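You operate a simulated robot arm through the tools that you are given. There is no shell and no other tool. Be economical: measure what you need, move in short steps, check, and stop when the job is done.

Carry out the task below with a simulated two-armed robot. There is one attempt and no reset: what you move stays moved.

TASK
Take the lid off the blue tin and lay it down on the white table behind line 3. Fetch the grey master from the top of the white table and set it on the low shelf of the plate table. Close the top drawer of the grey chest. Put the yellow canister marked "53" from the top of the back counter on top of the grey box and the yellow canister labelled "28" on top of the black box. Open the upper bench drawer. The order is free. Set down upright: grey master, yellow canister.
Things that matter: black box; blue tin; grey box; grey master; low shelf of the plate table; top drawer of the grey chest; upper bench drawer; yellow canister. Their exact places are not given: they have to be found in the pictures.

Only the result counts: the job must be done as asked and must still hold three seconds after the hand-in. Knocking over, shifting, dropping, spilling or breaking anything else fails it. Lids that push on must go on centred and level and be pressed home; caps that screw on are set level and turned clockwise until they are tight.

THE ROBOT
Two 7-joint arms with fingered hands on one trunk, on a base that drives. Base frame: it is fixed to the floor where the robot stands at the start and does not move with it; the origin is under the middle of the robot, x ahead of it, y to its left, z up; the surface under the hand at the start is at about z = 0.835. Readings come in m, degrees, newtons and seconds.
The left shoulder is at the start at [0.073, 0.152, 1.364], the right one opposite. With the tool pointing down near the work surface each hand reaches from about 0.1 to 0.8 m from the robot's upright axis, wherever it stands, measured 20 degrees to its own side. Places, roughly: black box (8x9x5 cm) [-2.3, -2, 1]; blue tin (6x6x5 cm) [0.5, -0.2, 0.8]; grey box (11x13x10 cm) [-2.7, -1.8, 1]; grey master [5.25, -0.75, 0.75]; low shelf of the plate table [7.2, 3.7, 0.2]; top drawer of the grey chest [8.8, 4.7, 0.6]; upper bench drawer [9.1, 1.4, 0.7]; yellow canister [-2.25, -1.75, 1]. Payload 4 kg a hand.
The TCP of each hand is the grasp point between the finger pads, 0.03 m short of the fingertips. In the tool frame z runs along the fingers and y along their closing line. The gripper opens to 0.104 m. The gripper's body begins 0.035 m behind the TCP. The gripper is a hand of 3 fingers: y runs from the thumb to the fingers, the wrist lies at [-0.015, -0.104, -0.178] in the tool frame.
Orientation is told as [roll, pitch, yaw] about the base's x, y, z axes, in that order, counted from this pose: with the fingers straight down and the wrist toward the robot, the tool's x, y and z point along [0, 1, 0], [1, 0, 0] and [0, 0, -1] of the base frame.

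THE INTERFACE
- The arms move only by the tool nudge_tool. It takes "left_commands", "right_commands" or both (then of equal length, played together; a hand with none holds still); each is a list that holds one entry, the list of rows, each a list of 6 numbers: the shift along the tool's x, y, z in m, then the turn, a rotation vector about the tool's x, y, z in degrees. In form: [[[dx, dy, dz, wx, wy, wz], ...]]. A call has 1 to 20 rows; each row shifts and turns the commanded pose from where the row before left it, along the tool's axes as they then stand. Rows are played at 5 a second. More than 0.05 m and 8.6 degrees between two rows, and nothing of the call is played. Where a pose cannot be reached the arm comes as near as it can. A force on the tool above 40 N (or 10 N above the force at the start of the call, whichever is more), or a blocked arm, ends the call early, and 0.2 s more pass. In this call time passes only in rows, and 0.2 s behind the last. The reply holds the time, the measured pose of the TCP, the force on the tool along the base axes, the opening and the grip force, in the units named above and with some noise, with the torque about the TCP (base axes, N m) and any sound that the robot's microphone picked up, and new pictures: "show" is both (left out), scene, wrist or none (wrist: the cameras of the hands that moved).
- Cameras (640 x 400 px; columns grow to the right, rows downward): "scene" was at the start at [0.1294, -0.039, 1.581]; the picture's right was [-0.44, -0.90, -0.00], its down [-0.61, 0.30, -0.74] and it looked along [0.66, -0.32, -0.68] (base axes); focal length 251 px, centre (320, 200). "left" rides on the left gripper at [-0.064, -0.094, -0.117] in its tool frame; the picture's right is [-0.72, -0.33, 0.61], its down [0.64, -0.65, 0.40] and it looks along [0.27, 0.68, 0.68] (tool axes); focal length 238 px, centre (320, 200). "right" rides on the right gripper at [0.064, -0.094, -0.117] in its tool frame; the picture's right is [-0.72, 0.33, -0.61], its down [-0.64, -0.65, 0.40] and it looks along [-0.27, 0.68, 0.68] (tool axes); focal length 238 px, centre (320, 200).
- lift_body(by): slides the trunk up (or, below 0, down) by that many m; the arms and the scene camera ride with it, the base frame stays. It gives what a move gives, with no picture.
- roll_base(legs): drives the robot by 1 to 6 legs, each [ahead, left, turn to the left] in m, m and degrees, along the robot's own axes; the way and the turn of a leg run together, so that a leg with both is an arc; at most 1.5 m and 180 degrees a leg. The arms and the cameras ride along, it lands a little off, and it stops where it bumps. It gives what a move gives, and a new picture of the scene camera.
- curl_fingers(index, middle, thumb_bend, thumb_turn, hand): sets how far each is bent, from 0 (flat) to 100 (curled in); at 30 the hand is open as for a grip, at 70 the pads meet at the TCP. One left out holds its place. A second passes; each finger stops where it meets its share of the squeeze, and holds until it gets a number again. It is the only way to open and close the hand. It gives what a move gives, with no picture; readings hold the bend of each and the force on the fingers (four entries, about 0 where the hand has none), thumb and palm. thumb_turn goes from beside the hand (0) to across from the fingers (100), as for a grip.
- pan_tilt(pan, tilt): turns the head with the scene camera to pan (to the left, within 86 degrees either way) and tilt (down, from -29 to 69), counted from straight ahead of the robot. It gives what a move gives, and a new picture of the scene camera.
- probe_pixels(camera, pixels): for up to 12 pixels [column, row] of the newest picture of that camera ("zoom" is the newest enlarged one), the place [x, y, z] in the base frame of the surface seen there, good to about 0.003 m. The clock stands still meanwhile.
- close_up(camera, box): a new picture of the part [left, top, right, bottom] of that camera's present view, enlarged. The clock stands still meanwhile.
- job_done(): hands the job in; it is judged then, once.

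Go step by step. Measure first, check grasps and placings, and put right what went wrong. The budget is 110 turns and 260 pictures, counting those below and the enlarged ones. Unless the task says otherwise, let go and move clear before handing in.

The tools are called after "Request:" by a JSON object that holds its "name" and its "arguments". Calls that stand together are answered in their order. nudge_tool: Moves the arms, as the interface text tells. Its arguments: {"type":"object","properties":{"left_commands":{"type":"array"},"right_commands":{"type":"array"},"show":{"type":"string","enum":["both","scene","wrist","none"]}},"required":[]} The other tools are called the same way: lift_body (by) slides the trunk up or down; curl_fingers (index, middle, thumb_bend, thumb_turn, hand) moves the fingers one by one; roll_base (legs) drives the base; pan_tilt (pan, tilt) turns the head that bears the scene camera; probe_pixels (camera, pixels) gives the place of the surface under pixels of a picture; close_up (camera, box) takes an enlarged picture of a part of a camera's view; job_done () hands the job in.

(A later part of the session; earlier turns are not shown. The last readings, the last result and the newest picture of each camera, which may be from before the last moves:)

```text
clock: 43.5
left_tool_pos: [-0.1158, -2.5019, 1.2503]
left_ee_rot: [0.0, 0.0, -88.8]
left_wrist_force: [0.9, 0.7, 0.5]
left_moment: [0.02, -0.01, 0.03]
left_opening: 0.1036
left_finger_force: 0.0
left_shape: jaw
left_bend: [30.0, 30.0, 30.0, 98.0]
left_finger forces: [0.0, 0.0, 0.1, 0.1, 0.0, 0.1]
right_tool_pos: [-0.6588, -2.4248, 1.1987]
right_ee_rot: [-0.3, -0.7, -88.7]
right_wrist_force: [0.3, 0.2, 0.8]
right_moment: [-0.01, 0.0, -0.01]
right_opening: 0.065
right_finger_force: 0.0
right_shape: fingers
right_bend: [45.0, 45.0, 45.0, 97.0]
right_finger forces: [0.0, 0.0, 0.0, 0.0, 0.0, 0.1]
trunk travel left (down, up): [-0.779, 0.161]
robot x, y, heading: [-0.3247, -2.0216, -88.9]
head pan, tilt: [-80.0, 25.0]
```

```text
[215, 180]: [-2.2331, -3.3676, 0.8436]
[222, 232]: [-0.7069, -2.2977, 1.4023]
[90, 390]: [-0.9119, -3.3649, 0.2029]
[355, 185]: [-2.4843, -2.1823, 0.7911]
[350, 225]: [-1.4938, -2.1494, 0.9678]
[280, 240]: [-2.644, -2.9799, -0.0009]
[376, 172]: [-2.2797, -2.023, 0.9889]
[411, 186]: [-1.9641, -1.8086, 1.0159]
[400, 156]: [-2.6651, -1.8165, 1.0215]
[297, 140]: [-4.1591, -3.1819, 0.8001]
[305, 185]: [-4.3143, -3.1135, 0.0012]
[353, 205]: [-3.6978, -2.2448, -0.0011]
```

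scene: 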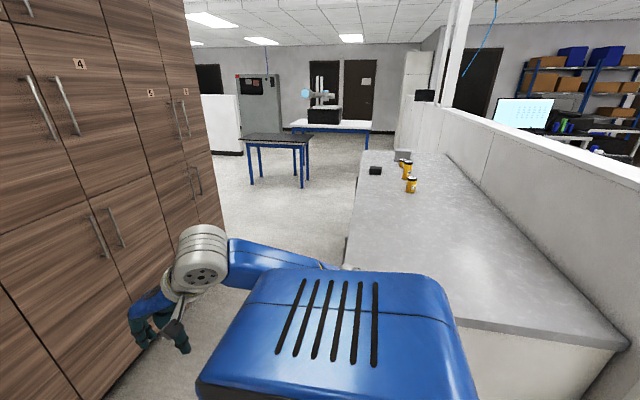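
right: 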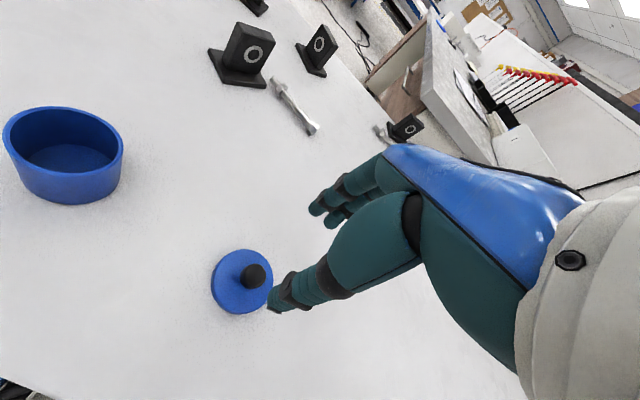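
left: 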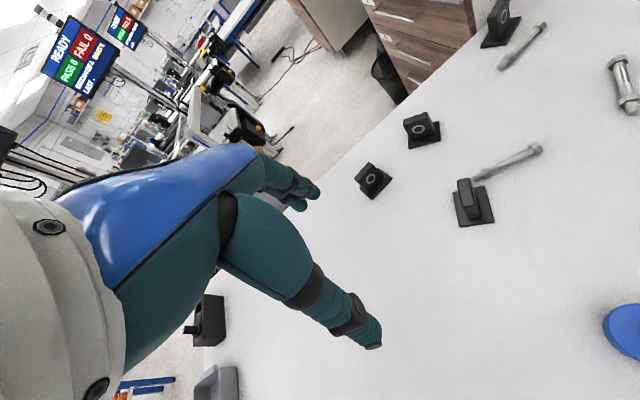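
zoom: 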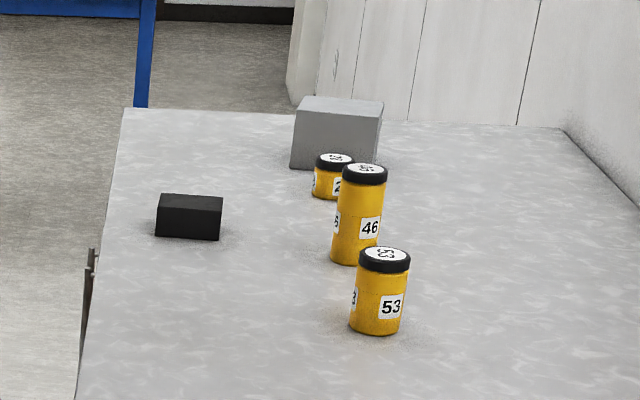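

Counter front is y≈-2.17 and lockers y≈-3.37; "53" stands at (-1.97,-1.81), "28" is the short one behind "46". I'll drive round to face the counter from the aisle.

Request:
{"name": "roll_base", "arguments": {"legs": [[0.6, 0, 0], [0, 0, -91], [1.5, 0, 0], [0.45, 0, 0], [0, 0, -90]]}}

Request:
{"name": "pan_tilt", "arguments": {"pan": 0, "tilt": 45}}

```text
clock: 63.8
left_tool_pos: [-2.4731, -2.2005, 1.2505]
left_ee_rot: [0.0, 0.0, 92.8]
left_wrist_force: [0.3, 0.1, -0.1]
left_moment: [0.01, -0.01, -0.02]
left_opening: 0.1036
left_finger_force: 0.1
left_shape: jaw
left_bend: [30.0, 30.0, 30.0, 98.0]
left_finger forces: [0.0, 0.0, 0.0, 0.0, 0.0, 0.1]
right_tool_pos: [-1.9282, -2.2627, 1.1994]
right_ee_rot: [-0.2, -0.7, 92.9]
right_wrist_force: [-0.2, 0.0, 0.0]
right_moment: [0.01, 0.0, 0.0]
right_opening: 0.0644
right_finger_force: 0.0
right_shape: fingers
right_bend: [45.0, 45.0, 45.0, 97.0]
right_finger forces: [0.0, 0.0, 0.1, 0.1, 0.0, 0.0]
trunk travel left (down, up): [-0.779, 0.161]
robot x, y, heading: [-2.2538, -2.6743, 92.9]
head pan, tilt: [-80.0, 25.0]
```

scene: 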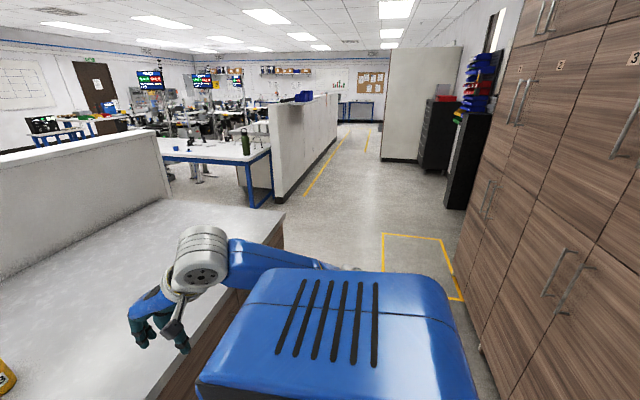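

```text
clock: 65.3
left_tool_pos: [-2.4744, -2.2026, 1.2504]
left_ee_rot: [0.0, -0.1, 92.8]
left_wrist_force: [-0.2, -0.1, 0.6]
left_moment: [0.0, -0.01, -0.05]
left_opening: 0.1036
left_finger_force: 0.0
left_shape: jaw
left_bend: [30.0, 30.0, 30.0, 98.0]
left_finger forces: [0.0, 0.1, 0.0, 0.0, 0.0, 0.0]
right_tool_pos: [-1.9285, -2.2644, 1.2001]
right_ee_rot: [-0.2, -0.7, 92.9]
right_wrist_force: [-0.6, 0.2, 1.0]
right_moment: [0.01, 0.04, -0.02]
right_opening: 0.0648
right_finger_force: 0.0
right_shape: fingers
right_bend: [45.0, 45.0, 45.0, 97.0]
right_finger forces: [0.0, 0.0, 0.0, 0.0, 0.1, 0.0]
trunk travel left (down, up): [-0.779, 0.161]
robot x, y, heading: [-2.251, -2.6754, 92.9]
head pan, tilt: [0.0, 45.0]
```

scene: 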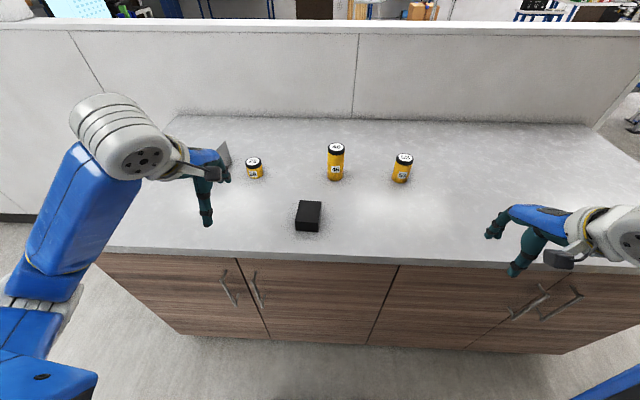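

All objects are in view: "53" (402,168), "46" (336,162), "28" (254,168), black box (308,216), grey box hidden behind the left hand (222,155). I'll move closer, square up, and measure.

Request:
{"name": "roll_base", "arguments": {"legs": [[0.14, 0, -2.9]]}}

Request:
{"name": "close_up", "arguments": {"camera": "scene", "box": [200, 120, 440, 270]}}

```text
clock: 66.6
left_tool_pos: [-2.4546, -2.0582, 1.2514]
left_ee_rot: [0.0, -0.3, 90.0]
left_wrist_force: [0.0, -0.3, 0.3]
left_moment: [-0.03, 0.0, -0.02]
left_opening: 0.1037
left_finger_force: 0.1
left_shape: jaw
left_bend: [30.0, 30.0, 30.0, 98.0]
left_finger forces: [0.0, 0.0, 0.0, 0.0, 0.0, 0.0]
right_tool_pos: [-1.9122, -2.1455, 1.2021]
right_ee_rot: [-0.3, -0.9, 89.9]
right_wrist_force: [0.0, -0.6, 0.7]
right_moment: [0.04, -0.01, 0.03]
right_opening: 0.0645
right_finger_force: 0.0
right_shape: fingers
right_bend: [45.0, 45.0, 45.0, 97.0]
right_finger forces: [0.0, 0.1, 0.0, 0.0, 0.0, 0.0]
trunk travel left (down, up): [-0.779, 0.161]
robot x, y, heading: [-2.2542, -2.5378, 90.1]
head pan, tilt: [0.0, 45.0]
```

scene: 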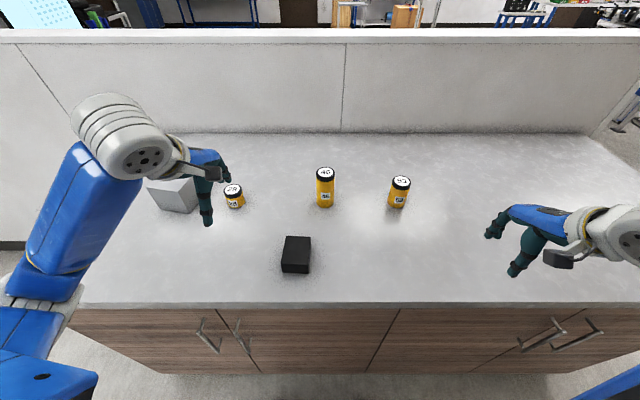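

```text
2.67 times, centred on (320, 195) of scene
```

zoom: 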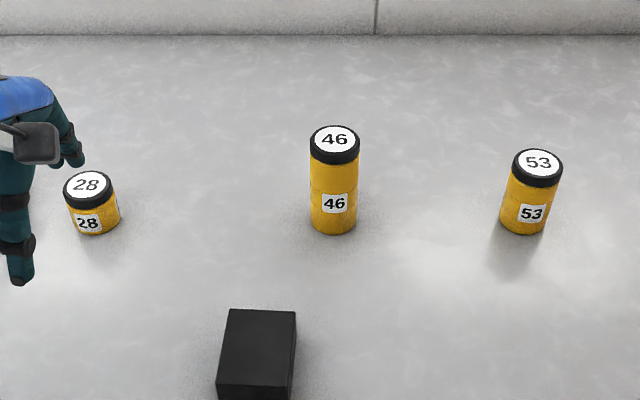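

Request:
{"name": "probe_pixels", "arguments": {"camera": "scene", "pixels": [[401, 183], [401, 175], [397, 206], [408, 186], [233, 190], [233, 183], [237, 207], [325, 172], [296, 240], [296, 250], [174, 190], [160, 186]]}}

Request:
{"name": "probe_pixels", "arguments": {"camera": "scene", "pixels": [[286, 238], [309, 238], [283, 266], [307, 265], [150, 185], [185, 180], [161, 210], [195, 207], [241, 186], [225, 188], [400, 200]]}}

```text
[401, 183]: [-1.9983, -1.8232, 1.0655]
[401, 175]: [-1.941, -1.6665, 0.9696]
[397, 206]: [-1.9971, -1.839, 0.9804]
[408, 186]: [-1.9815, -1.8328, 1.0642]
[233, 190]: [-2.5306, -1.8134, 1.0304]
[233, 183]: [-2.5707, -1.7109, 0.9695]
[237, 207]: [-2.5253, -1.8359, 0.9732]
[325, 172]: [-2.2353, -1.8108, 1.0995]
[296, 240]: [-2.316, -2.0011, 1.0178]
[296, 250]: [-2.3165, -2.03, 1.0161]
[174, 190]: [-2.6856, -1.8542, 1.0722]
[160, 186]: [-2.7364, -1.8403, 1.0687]
```

```text
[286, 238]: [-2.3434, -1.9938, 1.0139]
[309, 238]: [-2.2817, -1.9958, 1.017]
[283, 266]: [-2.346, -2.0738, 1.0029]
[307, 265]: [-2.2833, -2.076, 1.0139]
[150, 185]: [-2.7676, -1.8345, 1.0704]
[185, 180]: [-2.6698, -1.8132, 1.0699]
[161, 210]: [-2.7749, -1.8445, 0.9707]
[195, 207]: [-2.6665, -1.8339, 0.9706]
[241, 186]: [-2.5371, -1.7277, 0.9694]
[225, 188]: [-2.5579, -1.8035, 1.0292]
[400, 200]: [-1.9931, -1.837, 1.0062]
```

Measured: "53" centre (-1.997,-1.815), top 1.066; "28" (-2.531,-1.812), top 1.030; black box top centre (-2.312,-2.035,1.016). I'll open the right hand and bring it over "53".

Request:
{"name": "curl_fingers", "arguments": {"hand": "right", "index": 30, "middle": 30, "thumb_bend": 30}}

Request:
{"name": "nudge_tool", "arguments": {"right_commands": [[[0.011, 0.041, 0.004, 0, 0, 0], [0.011, 0.041, 0.004, 0, 0, 0], [0.011, 0.041, 0.004, 0, 0, 0], [0.011, 0.041, 0.004, 0, 0, 0], [0.011, 0.041, 0.004, 0, 0, 0], [0.011, 0.041, 0.004, 0, 0, 0], [0.01, 0.042, 0.004, 0, 0, 0], [0.009, 0.042, 0.004, 0, 0, 0]]], "show": "wrist"}}

```text
clock: 67.6
left_tool_pos: [-2.4532, -2.0521, 1.2501]
left_ee_rot: [0.0, 0.0, 90.0]
left_wrist_force: [0.4, 0.5, -1.4]
left_moment: [-0.02, -0.02, -0.01]
left_opening: 0.1036
left_finger_force: 0.0
left_shape: jaw
left_bend: [30.0, 30.0, 30.0, 98.0]
left_finger forces: [0.0, 0.1, 0.0, 0.0, 0.0, 0.1]
right_tool_pos: [-1.9119, -2.1399, 1.2007]
right_ee_rot: [-0.1, -0.6, 89.9]
right_wrist_force: [0.9, -0.9, -0.4]
right_moment: [0.0, 0.01, 0.02]
right_opening: 0.1027
right_finger_force: 0.0
right_shape: fingers
right_bend: [30.0, 30.0, 30.0, 97.0]
right_finger forces: [0.0, 0.1, 0.1, 0.0, 0.0, 0.0]
trunk travel left (down, up): [-0.779, 0.161]
robot x, y, heading: [-2.2552, -2.5354, 90.0]
head pan, tilt: [0.0, 45.0]
```

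```text
clock: 69.4
left_tool_pos: [-2.4563, -2.0507, 1.2492]
left_ee_rot: [-0.1, 0.0, 90.0]
left_wrist_force: [-0.3, 0.7, 0.2]
left_moment: [-0.03, -0.02, 0.02]
left_opening: 0.1039
left_finger_force: 0.0
left_shape: jaw
left_bend: [30.0, 30.0, 30.0, 98.0]
left_finger forces: [0.0, 0.1, 0.0, 0.1, 0.1, 0.0]
right_tool_pos: [-1.9994, -1.8085, 1.1714]
right_ee_rot: [-0.4, -0.5, 90.0]
right_wrist_force: [0.1, 0.4, -0.3]
right_moment: [0.0, 0.03, -0.04]
right_opening: 0.1031
right_finger_force: 0.0
right_shape: fingers
right_bend: [30.0, 30.0, 30.0, 97.0]
right_finger forces: [0.0, 0.0, 0.1, 0.0, 0.0, 0.0]
trunk travel left (down, up): [-0.779, 0.161]
robot x, y, heading: [-2.2539, -2.5345, 89.9]
head pan, tilt: [0.0, 45.0]
```

right: 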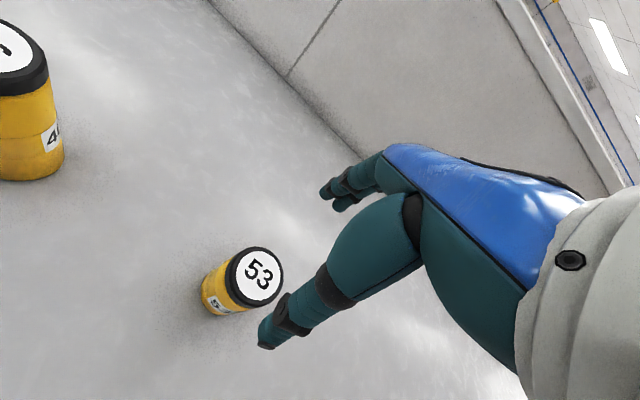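

The lid centre (259,276) lies within a few mm of where the tool axis meets it (260,270). I'll shift back 5 mm, lower to z≈1.038 and grip.

Request:
{"name": "nudge_tool", "arguments": {"right_commands": [[[0, -0.005, 0.04, 0, 0, 0], [0, 0, 0.04, 0, 0, 0], [0, 0, 0.03, 0, 0, 0], [0, 0, 0.023, 0, 0, 0]]], "show": "wrist"}}

Request:
{"name": "curl_fingers", "arguments": {"hand": "right", "index": 75, "middle": 75, "thumb_bend": 75}}

Request:
{"name": "close_up", "arguments": {"camera": "right", "box": [160, 150, 480, 350]}}

```text
clock: 70.4
left_tool_pos: [-2.4551, -2.0532, 1.2506]
left_ee_rot: [0.0, -0.1, 90.1]
left_wrist_force: [0.9, -0.6, 0.5]
left_moment: [-0.04, 0.01, -0.02]
left_opening: 0.1037
left_finger_force: 0.1
left_shape: jaw
left_bend: [30.0, 30.0, 30.0, 98.0]
left_finger forces: [0.0, 0.0, 0.0, 0.0, 0.0, 0.0]
right_tool_pos: [-1.9968, -1.8141, 1.0392]
right_ee_rot: [-0.2, -0.8, 90.1]
right_wrist_force: [-1.1, 0.9, 0.7]
right_moment: [-0.03, 0.02, 0.0]
right_opening: 0.1034
right_finger_force: 0.3
right_shape: fingers
right_bend: [30.0, 30.0, 30.0, 97.0]
right_finger forces: [1.1, 0.0, 0.2, 0.1, 0.1, 0.0]
trunk travel left (down, up): [-0.779, 0.161]
robot x, y, heading: [-2.253, -2.5374, 90.0]
head pan, tilt: [0.0, 45.0]
```

right: 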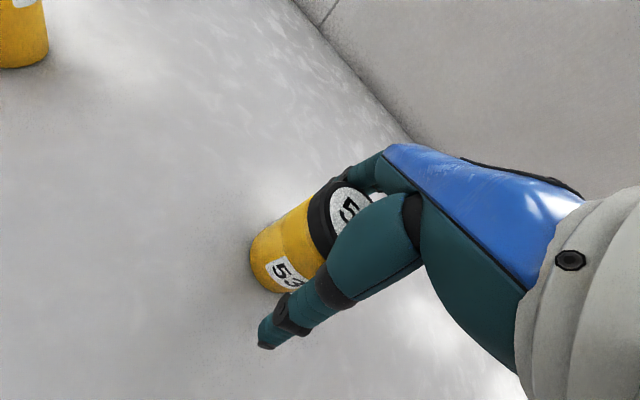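

```text
clock: 71.4
left_tool_pos: [-2.4555, -2.0532, 1.2501]
left_ee_rot: [0.0, -0.1, 90.0]
left_wrist_force: [-0.3, 0.4, -1.1]
left_moment: [-0.01, 0.02, -0.01]
left_opening: 0.1037
left_finger_force: 0.1
left_shape: jaw
left_bend: [30.0, 30.0, 30.0, 98.0]
left_finger forces: [0.0, 0.0, 0.0, 0.0, 0.0, 0.0]
right_tool_pos: [-1.9953, -1.8148, 1.0379]
right_ee_rot: [-0.2, -0.8, 89.9]
right_wrist_force: [0.0, 2.4, 4.1]
right_moment: [0.24, -0.04, 0.01]
right_opening: 0.051
right_finger_force: 28.6
right_shape: fingers
right_bend: [51.0, 56.0, 54.0, 96.0]
right_finger forces: [15.5, 13.1, 0.0, 0.0, 28.9, 0.0]
trunk travel left (down, up): [-0.779, 0.161]
robot x, y, heading: [-2.2536, -2.5387, 90.0]
head pan, tilt: [0.0, 45.0]
```

```text
2.00 times, centred on (320, 250) of right
```

zoom: 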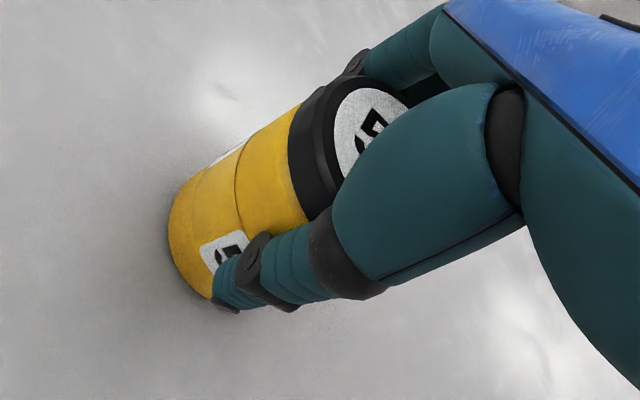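

"53" is held firmly (28 N, opening 51 mm). I'll lift it 0.2 m, and look left for room to strafe toward the grey box.

Request:
{"name": "nudge_tool", "arguments": {"right_commands": [[[0, 0, -0.02, 0, 0, 0], [0, 0, -0.04, 0, 0, 0], [0, 0, -0.045, 0, 0, 0], [0, 0, -0.045, 0, 0, 0], [0, 0, -0.045, 0, 0, 0]]], "left_commands": [[[-0.03, -0.03, 0, 0, 0, 0], [-0.03, -0.03, 0, 0, 0, 0], [-0.02, -0.03, 0, 0, 0, 0], [0, -0.03, 0, 0, 0, 0], [0, -0.03, 0, 0, 0, 0]]], "show": "none"}}

Request:
{"name": "pan_tilt", "arguments": {"pan": 60, "tilt": 30}}

Request:
{"name": "pan_tilt", "arguments": {"pan": 15, "tilt": 45}}

Request:
{"name": "close_up", "arguments": {"camera": "scene", "box": [180, 120, 420, 270]}}

```text
clock: 72.6
left_tool_pos: [-2.3897, -2.1085, 1.2535]
left_ee_rot: [0.0, 0.0, 89.9]
left_wrist_force: [0.2, 0.7, -0.1]
left_moment: [0.02, 0.02, 0.03]
left_opening: 0.1036
left_finger_force: 0.1
left_shape: jaw
left_bend: [30.0, 30.0, 30.0, 98.0]
left_finger forces: [0.0, 0.0, 0.0, 0.0, 0.0, 0.0]
left hand out of reach, approached as far as the arm can: row 2, 3, 4, 5
right_tool_pos: [-1.999, -1.8168, 1.2331]
right_ee_rot: [-0.3, -0.8, 90.1]
right_wrist_force: [0.2, 0.4, -2.4]
right_moment: [0.03, 0.01, 0.01]
right_opening: 0.051
right_finger_force: 26.4
right_shape: fingers
right_bend: [51.0, 56.0, 54.0, 96.0]
right_finger forces: [13.9, 11.4, 0.0, 0.0, 27.2, 0.0]
trunk travel left (down, up): [-0.779, 0.161]
robot x, y, heading: [-2.257, -2.5393, 89.8]
head pan, tilt: [0.0, 45.0]
```

```text
clock: 73.9
left_tool_pos: [-2.3884, -2.1064, 1.2528]
left_ee_rot: [0.0, -0.1, 89.9]
left_wrist_force: [0.4, 0.7, -0.7]
left_moment: [0.0, 0.04, 0.03]
left_opening: 0.1036
left_finger_force: 0.0
left_shape: jaw
left_bend: [30.0, 30.0, 30.0, 98.0]
left_finger forces: [0.0, 0.0, 0.0, 0.1, 0.1, 0.1]
right_tool_pos: [-1.9973, -1.816, 1.2311]
right_ee_rot: [-0.2, -0.6, 90.0]
right_wrist_force: [0.5, 0.1, -1.9]
right_moment: [0.03, 0.0, -0.01]
right_opening: 0.051
right_finger_force: 26.2
right_shape: fingers
right_bend: [51.0, 56.0, 54.0, 96.0]
right_finger forces: [14.0, 11.5, 0.0, 0.1, 27.2, 0.1]
trunk travel left (down, up): [-0.779, 0.161]
robot x, y, heading: [-2.2572, -2.5374, 90.2]
head pan, tilt: [60.0, 30.0]
```

scene: 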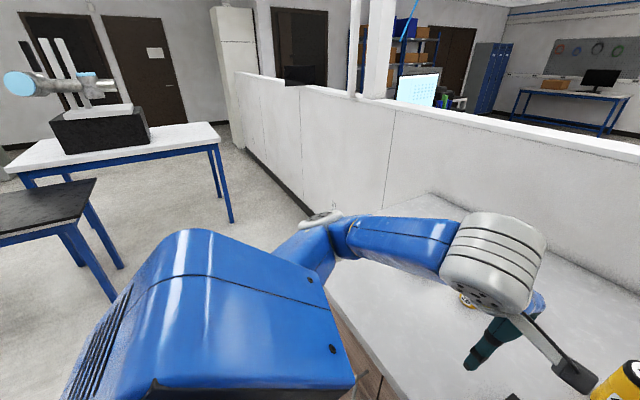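

```text
clock: 75.1
left_tool_pos: [-2.3882, -2.1068, 1.2522]
left_ee_rot: [0.0, 0.0, 90.0]
left_wrist_force: [-0.3, 0.6, -0.6]
left_moment: [-0.03, -0.02, -0.02]
left_opening: 0.1037
left_finger_force: 0.0
left_shape: jaw
left_bend: [30.0, 30.0, 30.0, 98.0]
left_finger forces: [0.0, 0.1, 0.0, 0.1, 0.0, 0.0]
right_tool_pos: [-1.9964, -1.8166, 1.231]
right_ee_rot: [-0.2, -0.7, 90.0]
right_wrist_force: [-0.6, -0.8, -1.9]
right_moment: [0.02, -0.02, 0.0]
right_opening: 0.0509
right_finger_force: 26.2
right_shape: fingers
right_bend: [51.0, 56.0, 54.0, 96.0]
right_finger forces: [14.1, 11.3, 0.0, 0.0, 27.2, 0.0]
trunk travel left (down, up): [-0.779, 0.161]
robot x, y, heading: [-2.2543, -2.5395, 90.0]
head pan, tilt: [15.0, 45.0]
```

scene: 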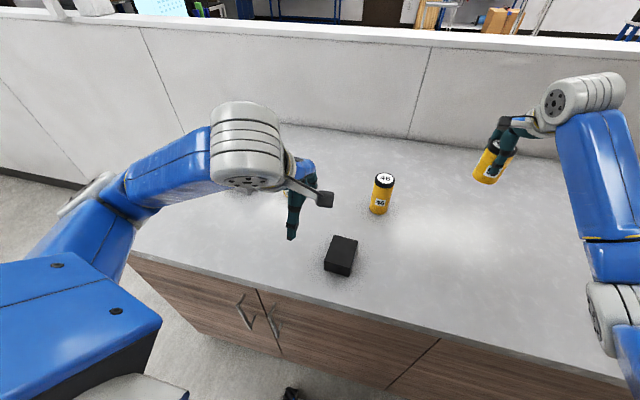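

```text
2.67 times, centred on (300, 195) of scene
```

zoom: 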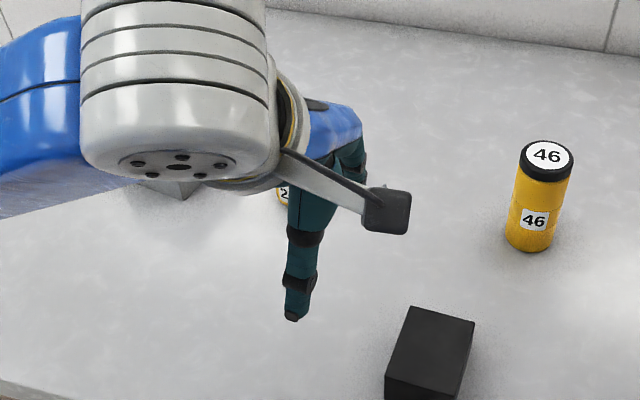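

The left side is free. I'll strafe left 0.4 m with the canister held high, then swing the left hand outward to clear the view.

Request:
{"name": "roll_base", "arguments": {"legs": [[0.03, 0.4, 0]]}}

Request:
{"name": "nudge_tool", "arguments": {"left_commands": [[[0.045, 0, 0, 0, 0, 0], [0.045, 0, 0, 0, 0, 0], [0.045, 0, 0, 0, 0, 0], [0.045, 0, 0, 0, 0, 0], [0.045, 0, 0, 0, 0, 0], [0.045, 0, 0, 0, 0, 0], [0.045, 0, 0, 0, 0, 0], [0.045, 0, 0, 0, 0, 0]]], "show": "none"}}

Request:
{"name": "pan_tilt", "arguments": {"pan": 0, "tilt": 50}}

Request:
{"name": "close_up", "arguments": {"camera": "scene", "box": [220, 90, 420, 215]}}

```text
clock: 77.6
left_tool_pos: [-2.7847, -2.0761, 1.2542]
left_ee_rot: [0.1, -0.1, 89.8]
left_wrist_force: [-0.5, 0.3, -0.5]
left_moment: [-0.01, 0.02, 0.03]
left_opening: 0.1038
left_finger_force: 0.2
left_shape: jaw
left_bend: [30.0, 30.0, 30.0, 98.0]
left_finger forces: [0.1, 0.0, 0.1, 0.0, 0.0, 0.0]
right_tool_pos: [-2.3921, -1.7873, 1.2308]
right_ee_rot: [-0.1, -0.7, 89.7]
right_wrist_force: [-0.2, -0.4, -2.0]
right_moment: [0.03, 0.02, 0.01]
right_opening: 0.051
right_finger_force: 26.2
right_shape: fingers
right_bend: [51.0, 56.0, 54.0, 96.0]
right_finger forces: [13.8, 11.5, 0.0, 0.1, 27.1, 0.0]
trunk travel left (down, up): [-0.779, 0.161]
robot x, y, heading: [-2.6561, -2.505, 89.6]
head pan, tilt: [15.0, 45.0]
```

scene: 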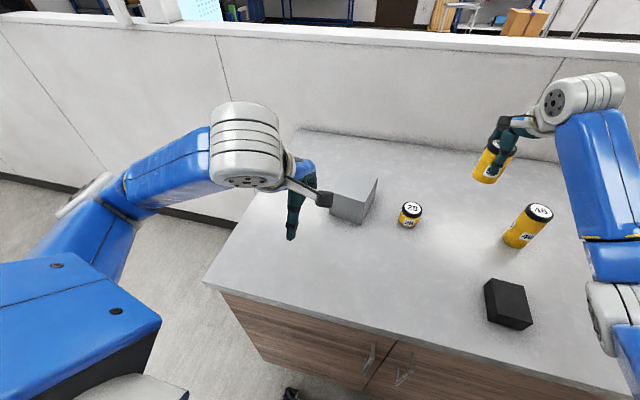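

```text
clock: 79.4
left_tool_pos: [-3.1591, -2.0677, 1.2548]
left_ee_rot: [0.0, -0.1, 89.8]
left_wrist_force: [0.0, 0.4, -0.3]
left_moment: [0.01, -0.01, 0.0]
left_opening: 0.1038
left_finger_force: 0.0
left_shape: jaw
left_bend: [30.0, 30.0, 30.0, 97.0]
left_finger forces: [0.1, 0.0, 0.0, 0.1, 0.0, 0.0]
left hand out of reach, approached as far as the arm can: row 1
right_tool_pos: [-2.3982, -1.7896, 1.2336]
right_ee_rot: [-0.4, -0.8, 89.7]
right_wrist_force: [-0.4, 0.3, -1.5]
right_moment: [0.0, 0.0, 0.0]
right_opening: 0.0512
right_finger_force: 26.2
right_shape: fingers
right_bend: [51.0, 56.0, 54.0, 96.0]
right_finger forces: [13.9, 11.5, 0.1, 0.1, 27.1, 0.0]
trunk travel left (down, up): [-0.779, 0.161]
robot x, y, heading: [-2.653, -2.5074, 90.0]
head pan, tilt: [15.0, 45.0]
```

```text
clock: 80.1
left_tool_pos: [-3.1573, -2.0668, 1.2557]
left_ee_rot: [-0.1, 0.1, 89.8]
left_wrist_force: [-0.3, 0.6, -0.2]
left_moment: [0.02, 0.01, 0.0]
left_opening: 0.1035
left_finger_force: 0.0
left_shape: jaw
left_bend: [30.0, 30.0, 30.0, 97.0]
left_finger forces: [0.2, 0.0, 0.0, 0.0, 0.0, 0.0]
right_tool_pos: [-2.3983, -1.7878, 1.2324]
right_ee_rot: [-0.3, -0.7, 89.8]
right_wrist_force: [-0.1, 0.6, -1.9]
right_moment: [0.0, 0.02, 0.02]
right_opening: 0.0512
right_finger_force: 26.5
right_shape: fingers
right_bend: [51.0, 56.0, 54.0, 96.0]
right_finger forces: [13.9, 11.5, 0.0, 0.0, 27.2, 0.0]
trunk travel left (down, up): [-0.779, 0.161]
robot x, y, heading: [-2.6536, -2.5069, 89.9]
head pan, tilt: [0.0, 50.0]
```

scene: 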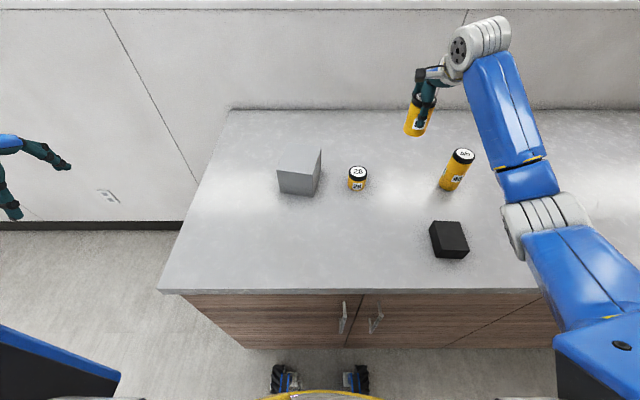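

```text
3.20 times, centred on (320, 152) of scene
```

zoom: 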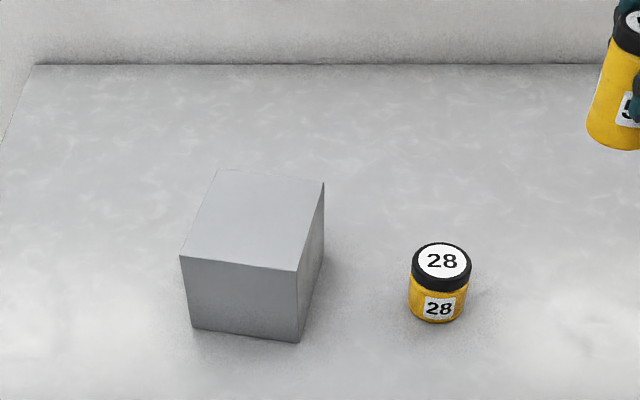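

The grey box's top face spans zoom corners (216,170),(324,182),(297,272),(180,256). I'll probe its centre and corners.

Request:
{"name": "probe_pixels", "arguments": {"camera": "zoom", "pixels": [[254, 219], [219, 175], [319, 186], [293, 268], [185, 254], [442, 262]]}}

```text
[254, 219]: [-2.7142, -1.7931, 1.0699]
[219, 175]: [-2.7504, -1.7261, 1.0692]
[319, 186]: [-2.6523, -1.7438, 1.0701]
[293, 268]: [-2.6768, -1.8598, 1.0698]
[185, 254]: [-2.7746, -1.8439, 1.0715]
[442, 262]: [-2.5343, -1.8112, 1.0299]
```

The grey box top centre is (-2.713,-1.793,1.070). I'll carry "53" over it and descend to about 1 cm above.

Request:
{"name": "nudge_tool", "arguments": {"right_commands": [[[0.045, 0, 0, 0, 0, 0], [0.045, 0, 0, 0, 0, 0], [0.045, 0, 0, 0, 0, 0], [0.045, -0.005, 0, 0, 0, 0], [0.045, 0, 0, 0, 0, 0], [0.045, 0, 0, 0, 0, 0], [0.045, 0, 0, 0, 0, 0], [0, 0, 0.03, 0, 0, 0], [0, 0, 0.03, 0, 0, 0], [0, 0, 0.02, 0, 0, 0]]], "show": "both"}}

Request:
{"name": "close_up", "arguments": {"camera": "scene", "box": [220, 90, 420, 215]}}

```text
clock: 82.3
left_tool_pos: [-3.156, -2.0671, 1.2563]
left_ee_rot: [0.0, 0.1, 89.8]
left_wrist_force: [-0.1, 1.0, 1.0]
left_moment: [-0.02, -0.04, 0.0]
left_opening: 0.1034
left_finger_force: 0.0
left_shape: jaw
left_bend: [30.0, 30.0, 30.0, 97.0]
left_finger forces: [0.0, 0.0, 0.0, 0.1, 0.1, 0.1]
right_tool_pos: [-2.7115, -1.7914, 1.1511]
right_ee_rot: [-0.3, -0.8, 89.8]
right_wrist_force: [0.1, -0.2, -1.7]
right_moment: [0.04, -0.02, 0.0]
right_opening: 0.0511
right_finger_force: 25.2
right_shape: fingers
right_bend: [51.0, 56.0, 54.0, 96.0]
right_finger forces: [13.2, 11.2, 0.0, 0.0, 26.0, 0.1]
trunk travel left (down, up): [-0.779, 0.161]
robot x, y, heading: [-2.6529, -2.5068, 90.0]
head pan, tilt: [0.0, 50.0]
```

scene: 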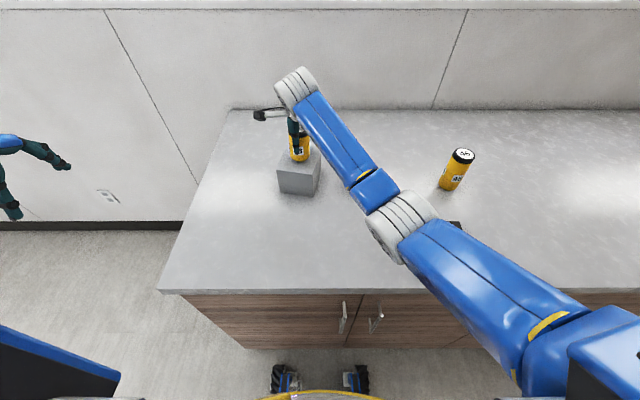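
right: 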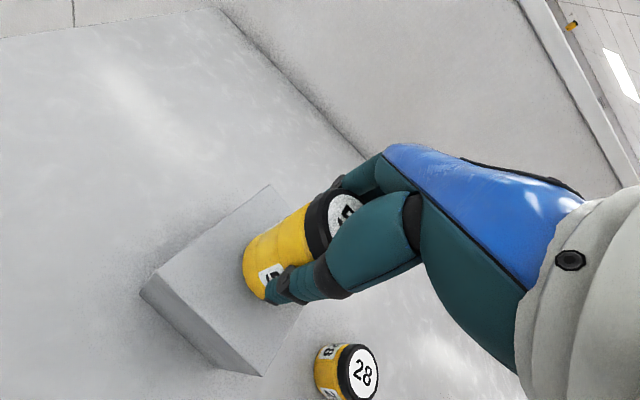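

```text
3.20 times, centred on (320, 152) of scene
```

zoom: 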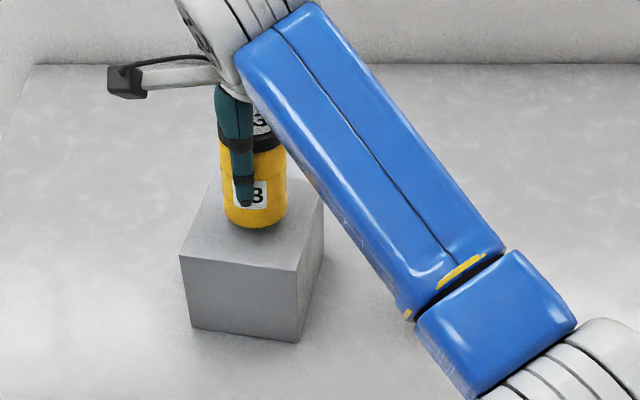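

The canister is centred above the box. I'll step down to contact.

Request:
{"name": "nudge_tool", "arguments": {"right_commands": [[[0, 0, 0.006, 0, 0, 0], [0, 0, 0.003, 0, 0, 0], [0, 0, 0.002, 0, 0, 0], [0, 0, 0.002, 0, 0, 0], [0, 0, 0.001, 0, 0, 0]]], "show": "none"}}

```text
clock: 83.5
left_tool_pos: [-3.157, -2.0669, 1.2566]
left_ee_rot: [-0.2, 0.0, 89.8]
left_wrist_force: [-0.8, 0.0, 0.5]
left_moment: [-0.01, 0.01, 0.03]
left_opening: 0.1037
left_finger_force: 0.1
left_shape: jaw
left_bend: [30.0, 30.0, 30.0, 97.0]
left_finger forces: [0.1, 0.0, 0.1, 0.1, 0.1, 0.0]
right_tool_pos: [-2.7134, -1.7926, 1.139]
right_ee_rot: [-0.3, -1.0, 89.8]
right_wrist_force: [0.4, 1.8, 3.0]
right_moment: [0.2, -0.13, 0.0]
right_opening: 0.0509
right_finger_force: 26.6
right_shape: fingers
right_bend: [51.0, 56.0, 54.0, 96.0]
right_finger forces: [13.6, 12.5, 0.0, 0.0, 26.9, 0.1]
trunk travel left (down, up): [-0.779, 0.161]
robot x, y, heading: [-2.6513, -2.5053, 89.8]
head pan, tilt: [0.0, 50.0]
```

Contact is made (z force turned from -1.8 to +3 N). I'll open and rise.

Request:
{"name": "curl_fingers", "arguments": {"hand": "right", "index": 30, "middle": 30, "thumb_bend": 30}}

Request:
{"name": "nudge_tool", "arguments": {"right_commands": [[[0, 0, -0.02, 0, 0, 0], [0, 0, -0.03, 0, 0, 0], [0, 0, -0.04, 0, 0, 0], [0, 0, -0.03, 0, 0, 0]]], "show": "wrist"}}

```text
clock: 84.5
left_tool_pos: [-3.1577, -2.0662, 1.2572]
left_ee_rot: [-0.1, 0.0, 89.9]
left_wrist_force: [0.1, -0.8, 0.4]
left_moment: [-0.01, -0.03, 0.03]
left_opening: 0.1038
left_finger_force: 0.1
left_shape: jaw
left_bend: [30.0, 30.0, 30.0, 97.0]
left_finger forces: [0.0, 0.0, 0.0, 0.0, 0.0, 0.1]
right_tool_pos: [-2.7126, -1.7922, 1.1379]
right_ee_rot: [-0.3, -0.9, 89.8]
right_wrist_force: [-0.3, -0.9, 0.2]
right_moment: [0.0, 0.02, 0.0]
right_opening: 0.1026
right_finger_force: 0.0
right_shape: fingers
right_bend: [30.0, 30.0, 30.0, 97.0]
right_finger forces: [0.0, 0.0, 0.1, 0.0, 0.0, 0.0]
trunk travel left (down, up): [-0.779, 0.161]
robot x, y, heading: [-2.6582, -2.5038, 89.8]
head pan, tilt: [0.0, 50.0]
```

```text
clock: 85.5
left_tool_pos: [-3.1584, -2.0682, 1.2557]
left_ee_rot: [-0.1, -0.1, 89.9]
left_wrist_force: [-0.1, -0.5, 0.1]
left_moment: [-0.02, 0.0, 0.02]
left_opening: 0.1037
left_finger_force: 0.0
left_shape: jaw
left_bend: [30.0, 30.0, 30.0, 97.0]
left_finger forces: [0.0, 0.0, 0.1, 0.1, 0.0, 0.0]
right_tool_pos: [-2.7125, -1.7942, 1.259]
right_ee_rot: [-0.3, -0.8, 89.8]
right_wrist_force: [-0.9, 0.7, 0.8]
right_moment: [0.02, -0.02, 0.03]
right_opening: 0.1029
right_finger_force: 0.0
right_shape: fingers
right_bend: [30.0, 30.0, 30.0, 97.0]
right_finger forces: [0.0, 0.1, 0.0, 0.1, 0.1, 0.0]
trunk travel left (down, up): [-0.779, 0.161]
robot x, y, heading: [-2.6564, -2.508, 89.7]
head pan, tilt: [0.0, 50.0]
```

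right: 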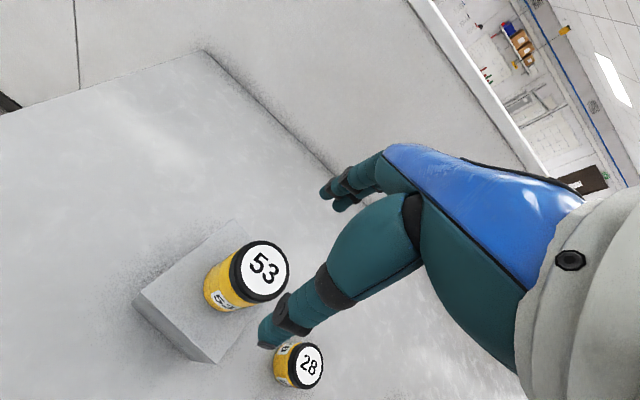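

"53" stands centred on the box. Now I'll bring the right hand over "28" at (-2.532,-1.812).

Request:
{"name": "nudge_tool", "arguments": {"right_commands": [[[-0.045, -0.005, 0, 0, 0, 0], [-0.045, -0.005, 0, 0, 0, 0], [-0.045, -0.005, 0, 0, 0, 0], [-0.045, -0.003, 0, 0, 0, 0], [0, 0, 0.04, 0, 0, 0], [0, 0, 0.04, 0, 0, 0], [0, 0, 0.04, 0, 0, 0]]], "show": "wrist"}}

```text
clock: 87.1
left_tool_pos: [-3.1575, -2.067, 1.2556]
left_ee_rot: [-0.1, 0.0, 89.8]
left_wrist_force: [0.1, -0.1, 0.0]
left_moment: [-0.02, -0.01, 0.0]
left_opening: 0.1039
left_finger_force: 0.1
left_shape: jaw
left_bend: [30.0, 30.0, 30.0, 97.0]
left_finger forces: [0.0, 0.0, 0.1, 0.0, 0.0, 0.0]
right_tool_pos: [-2.532, -1.8101, 1.1377]
right_ee_rot: [-0.4, -1.0, 89.8]
right_wrist_force: [-0.4, -0.2, 0.2]
right_moment: [-0.02, -0.04, 0.0]
right_opening: 0.1025
right_finger_force: 0.0
right_shape: fingers
right_bend: [30.0, 30.0, 30.0, 97.0]
right_finger forces: [0.0, 0.1, 0.0, 0.0, 0.0, 0.0]
trunk travel left (down, up): [-0.779, 0.161]
robot x, y, heading: [-2.6584, -2.5095, 89.6]
head pan, tilt: [0.0, 50.0]
```

right: 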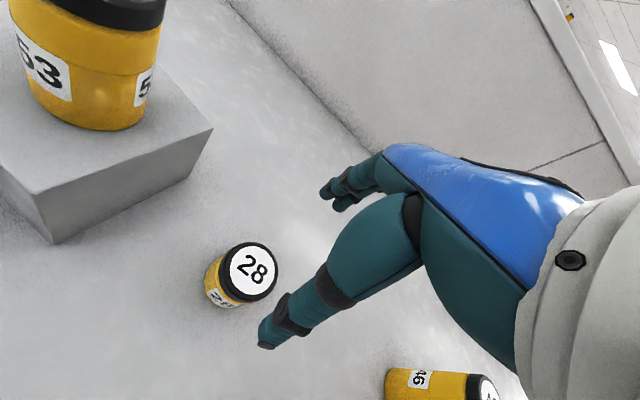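

Well aligned ("28" lid at (253,270), expected (259,271)). I'll shift 4 mm, lower to z≈1.012 and grip.

Request:
{"name": "nudge_tool", "arguments": {"right_commands": [[[0.004, 0, 0.04, 0, 0, 0], [0, 0, 0.04, 0, 0, 0], [0, 0, 0.03, 0, 0, 0], [0, 0, 0.014, 0, 0, 0]]], "show": "none"}}

Request:
{"name": "curl_fingers", "arguments": {"hand": "right", "index": 75, "middle": 75, "thumb_bend": 75}}

Request:
{"name": "nudge_tool", "arguments": {"right_commands": [[[0, 0, -0.02, 0, 0, 0], [0, 0, -0.04, 0, 0, 0], [0, 0, -0.04, 0, 0, 0], [0, 0, -0.04, 0, 0, 0]]], "show": "wrist"}}

```text
clock: 88.1
left_tool_pos: [-3.1568, -2.0676, 1.2565]
left_ee_rot: [-0.2, -0.2, 89.8]
left_wrist_force: [0.6, -0.7, 0.4]
left_moment: [0.02, -0.01, 0.01]
left_opening: 0.104
left_finger_force: 0.0
left_shape: jaw
left_bend: [30.0, 30.0, 30.0, 97.0]
left_finger forces: [0.1, 0.0, 0.1, 0.1, 0.0, 0.1]
right_tool_pos: [-2.5365, -1.8096, 1.0147]
right_ee_rot: [-0.3, -0.8, 89.8]
right_wrist_force: [-0.6, -0.2, -0.1]
right_moment: [0.01, 0.0, -0.01]
right_opening: 0.103
right_finger_force: 0.0
right_shape: fingers
right_bend: [30.0, 30.0, 30.0, 97.0]
right_finger forces: [0.1, 0.0, 0.0, 0.0, 0.0, 0.0]
trunk travel left (down, up): [-0.779, 0.161]
robot x, y, heading: [-2.6567, -2.5068, 90.0]
head pan, tilt: [0.0, 50.0]
```

```text
clock: 89.1
left_tool_pos: [-3.157, -2.0671, 1.2565]
left_ee_rot: [-0.2, -0.1, 89.7]
left_wrist_force: [-0.1, -0.3, 0.4]
left_moment: [0.06, 0.02, 0.02]
left_opening: 0.1037
left_finger_force: 0.1
left_shape: jaw
left_bend: [30.0, 30.0, 30.0, 97.0]
left_finger forces: [0.0, 0.0, 0.1, 0.1, 0.0, 0.0]
right_tool_pos: [-2.5368, -1.8085, 1.0151]
right_ee_rot: [-0.3, -0.9, 89.9]
right_wrist_force: [-0.8, 0.9, 2.8]
right_moment: [0.14, -0.02, 0.03]
right_opening: 0.0515
right_finger_force: 24.5
right_shape: fingers
right_bend: [53.0, 57.0, 52.0, 96.0]
right_finger forces: [13.0, 12.2, 0.0, 0.1, 24.0, 0.0]
trunk travel left (down, up): [-0.779, 0.161]
robot x, y, heading: [-2.6561, -2.5062, 90.0]
head pan, tilt: [0.0, 50.0]
```

```text
clock: 90.1
left_tool_pos: [-3.1582, -2.0672, 1.2559]
left_ee_rot: [0.0, 0.0, 89.8]
left_wrist_force: [0.3, 0.7, 0.3]
left_moment: [-0.01, 0.0, 0.04]
left_opening: 0.1036
left_finger_force: 0.0
left_shape: jaw
left_bend: [30.0, 30.0, 30.0, 97.0]
left_finger forces: [0.0, 0.0, 0.0, 0.0, 0.1, 0.1]
right_tool_pos: [-2.5357, -1.8094, 1.155]
right_ee_rot: [-0.4, -0.8, 89.7]
right_wrist_force: [0.2, 0.1, -1.7]
right_moment: [0.05, 0.02, 0.01]
right_opening: 0.0514
right_finger_force: 23.8
right_shape: fingers
right_bend: [53.0, 57.0, 52.0, 96.0]
right_finger forces: [12.1, 11.4, 0.0, 0.0, 23.7, 0.0]
trunk travel left (down, up): [-0.779, 0.161]
robot x, y, heading: [-2.6579, -2.5077, 89.9]
head pan, tilt: [0.0, 50.0]
```

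right: 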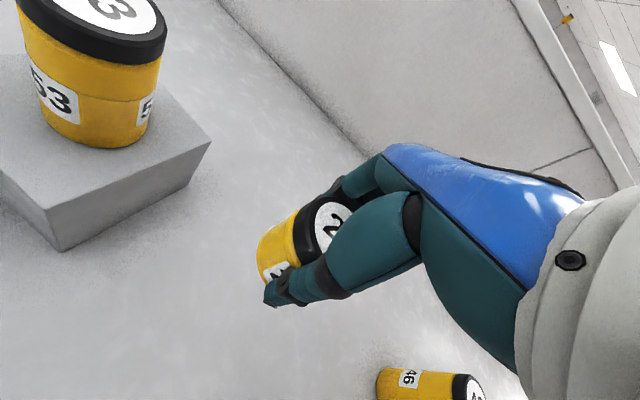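

"28" is held. I'll carry it diagonally over the black box at (-2.312,-2.035) and stop a little above it.

Request:
{"name": "nudge_tool", "arguments": {"right_commands": [[[-0.028, -0.028, 0, 0, 0, 0], [-0.028, -0.028, 0, 0, 0, 0], [-0.028, -0.028, 0, 0, 0, 0], [-0.028, -0.028, 0, 0, 0, 0], [-0.028, -0.028, 0, 0, 0, 0], [-0.028, -0.028, 0, 0, 0, 0], [-0.028, -0.029, 0, 0, 0, 0], [-0.028, -0.029, 0, 0, 0, 0], [0, 0, 0.04, 0, 0, 0], [0, 0, 0.035, 0, 0, 0]]], "show": "both"}}

Request:
{"name": "close_up", "arguments": {"camera": "right", "box": [160, 180, 400, 330]}}

```text
clock: 92.3
left_tool_pos: [-3.1576, -2.0674, 1.2559]
left_ee_rot: [-0.1, 0.0, 89.8]
left_wrist_force: [0.1, 0.6, -0.8]
left_moment: [0.01, 0.0, 0.01]
left_opening: 0.1036
left_finger_force: 0.1
left_shape: jaw
left_bend: [30.0, 30.0, 30.0, 97.0]
left_finger forces: [0.1, 0.0, 0.1, 0.0, 0.0, 0.0]
right_tool_pos: [-2.3142, -2.0372, 1.0778]
right_ee_rot: [-0.3, -0.8, 89.8]
right_wrist_force: [0.2, -0.4, -1.9]
right_moment: [0.02, -0.02, 0.01]
right_opening: 0.051
right_finger_force: 23.2
right_shape: fingers
right_bend: [53.0, 58.0, 52.0, 96.0]
right_finger forces: [11.4, 11.4, 0.0, 0.0, 23.1, 0.1]
trunk travel left (down, up): [-0.779, 0.161]
robot x, y, heading: [-2.6594, -2.5057, 89.9]
head pan, tilt: [0.0, 50.0]
```

scene: 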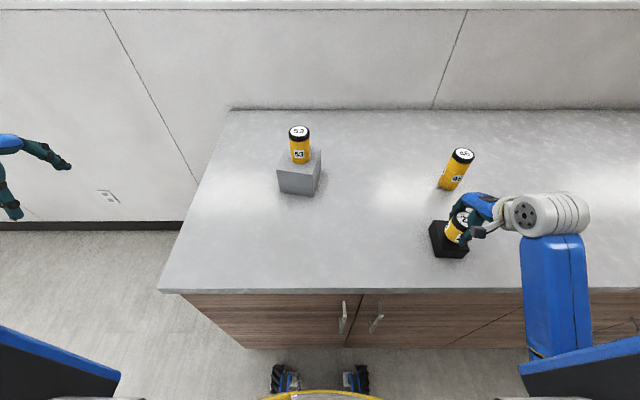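
right: 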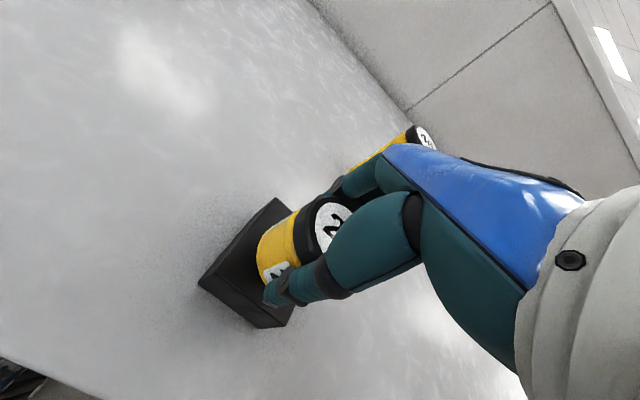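

```text
2.67 times, centred on (280, 255) of right
```

zoom: 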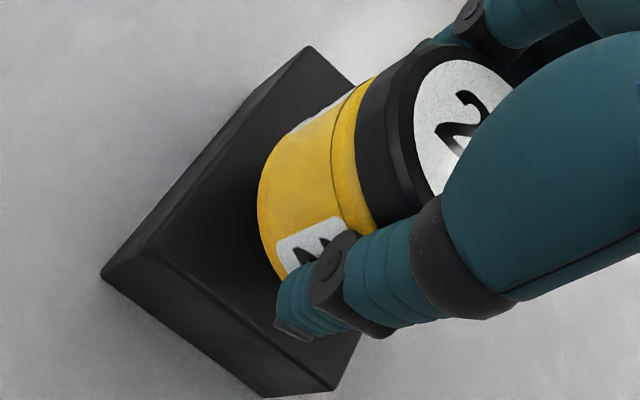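

The tool axis meets the box top at its centre. Stepping down to contact.

Request:
{"name": "nudge_tool", "arguments": {"right_commands": [[[0, 0, 0.008, 0, 0, 0], [0, 0, 0.004, 0, 0, 0], [0, 0, 0.002, 0, 0, 0], [0, 0, 0.002, 0, 0, 0], [0, 0, 0.001, 0, 0, 0]]], "show": "none"}}

```text
clock: 93.5
left_tool_pos: [-3.1567, -2.0682, 1.2554]
left_ee_rot: [-0.1, 0.0, 89.8]
left_wrist_force: [-0.5, 0.4, -0.1]
left_moment: [0.01, -0.03, -0.01]
left_opening: 0.1036
left_finger_force: 0.0
left_shape: jaw
left_bend: [30.0, 30.0, 30.0, 97.0]
left_finger forces: [0.0, 0.0, 0.1, 0.1, 0.0, 0.0]
right_tool_pos: [-2.3118, -2.0345, 1.0604]
right_ee_rot: [-0.4, -0.9, 89.9]
right_wrist_force: [0.2, 1.2, -1.3]
right_moment: [0.03, -0.02, -0.01]
right_opening: 0.0512
right_finger_force: 23.1
right_shape: fingers
right_bend: [53.0, 58.0, 52.0, 96.0]
right_finger forces: [11.3, 11.5, 0.1, 0.1, 23.2, 0.1]
trunk travel left (down, up): [-0.779, 0.161]
robot x, y, heading: [-2.6614, -2.5038, 89.9]
head pan, tilt: [0.0, 50.0]
```

Request:
{"name": "nudge_tool", "arguments": {"right_commands": [[[0, 0, 0.002, 0, 0, 0], [0, 0, 0.001, 0, 0, 0]]], "show": "none"}}

```text
clock: 94.1
left_tool_pos: [-3.1588, -2.0686, 1.2556]
left_ee_rot: [-0.1, -0.1, 89.8]
left_wrist_force: [-0.3, 1.0, -0.2]
left_moment: [-0.01, -0.01, 0.01]
left_opening: 0.1037
left_finger_force: 0.0
left_shape: jaw
left_bend: [30.0, 30.0, 30.0, 97.0]
left_finger forces: [0.0, 0.0, 0.1, 0.0, 0.2, 0.0]
right_tool_pos: [-2.3127, -2.035, 1.0591]
right_ee_rot: [-0.3, -1.0, 89.8]
right_wrist_force: [0.7, -1.0, 9.1]
right_moment: [0.21, -0.11, -0.03]
right_opening: 0.0512
right_finger_force: 24.6
right_shape: fingers
right_bend: [53.0, 58.0, 52.0, 95.0]
right_finger forces: [11.2, 13.1, 0.0, 0.0, 25.4, 0.0]
trunk travel left (down, up): [-0.779, 0.161]
robot x, y, heading: [-2.6553, -2.5043, 89.8]
head pan, tilt: [0.0, 50.0]
```

Contact (9 N). I'll open and rise, then check.

Request:
{"name": "curl_fingers", "arguments": {"hand": "right", "index": 30, "middle": 30, "thumb_bend": 30}}

Request:
{"name": "nudge_tool", "arguments": {"right_commands": [[[0, 0, -0.02, 0, 0, 0], [0, 0, -0.03, 0, 0, 0], [0, 0, -0.04, 0, 0, 0], [0, 0, -0.05, 0, 0, 0]]], "show": "both"}}

```text
clock: 95.1
left_tool_pos: [-3.1571, -2.0666, 1.2558]
left_ee_rot: [-0.1, 0.0, 89.8]
left_wrist_force: [0.1, -0.4, 0.4]
left_moment: [0.02, 0.03, 0.03]
left_opening: 0.104
left_finger_force: 0.1
left_shape: jaw
left_bend: [30.0, 30.0, 30.0, 97.0]
left_finger forces: [0.0, 0.0, 0.0, 0.1, 0.1, 0.0]
right_tool_pos: [-2.3123, -2.0356, 1.0578]
right_ee_rot: [-0.3, -0.8, 89.8]
right_wrist_force: [0.7, 0.3, -0.2]
right_moment: [0.0, 0.0, 0.0]
right_opening: 0.1028
right_finger_force: 0.0
right_shape: fingers
right_bend: [30.0, 30.0, 30.0, 97.0]
right_finger forces: [0.0, 0.1, 0.1, 0.1, 0.0, 0.0]
trunk travel left (down, up): [-0.779, 0.161]
robot x, y, heading: [-2.6547, -2.504, 89.6]
head pan, tilt: [0.0, 50.0]
```

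```text
clock: 96.1
left_tool_pos: [-3.1565, -2.0673, 1.2554]
left_ee_rot: [0.0, 0.0, 89.8]
left_wrist_force: [0.2, -0.9, -0.2]
left_moment: [-0.02, -0.01, -0.04]
left_opening: 0.1036
left_finger_force: 0.0
left_shape: jaw
left_bend: [30.0, 30.0, 30.0, 97.0]
left_finger forces: [0.1, 0.0, 0.0, 0.0, 0.1, 0.1]
right_tool_pos: [-2.3137, -2.0408, 1.1992]
right_ee_rot: [-0.3, -0.7, 89.8]
right_wrist_force: [-0.5, -0.5, 0.3]
right_moment: [-0.01, 0.0, 0.0]
right_opening: 0.1028
right_finger_force: 0.1
right_shape: fingers
right_bend: [30.0, 30.0, 30.0, 97.0]
right_finger forces: [0.1, 0.0, 0.1, 0.0, 0.1, 0.1]
trunk travel left (down, up): [-0.779, 0.161]
robot x, y, heading: [-2.654, -2.5073, 89.6]
head pan, tilt: [0.0, 50.0]
```

scene: 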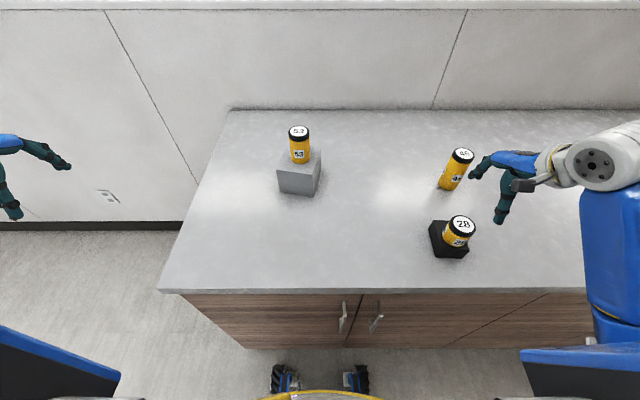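
right: 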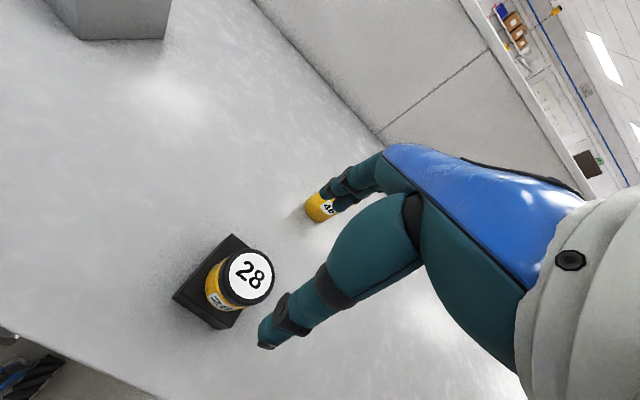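

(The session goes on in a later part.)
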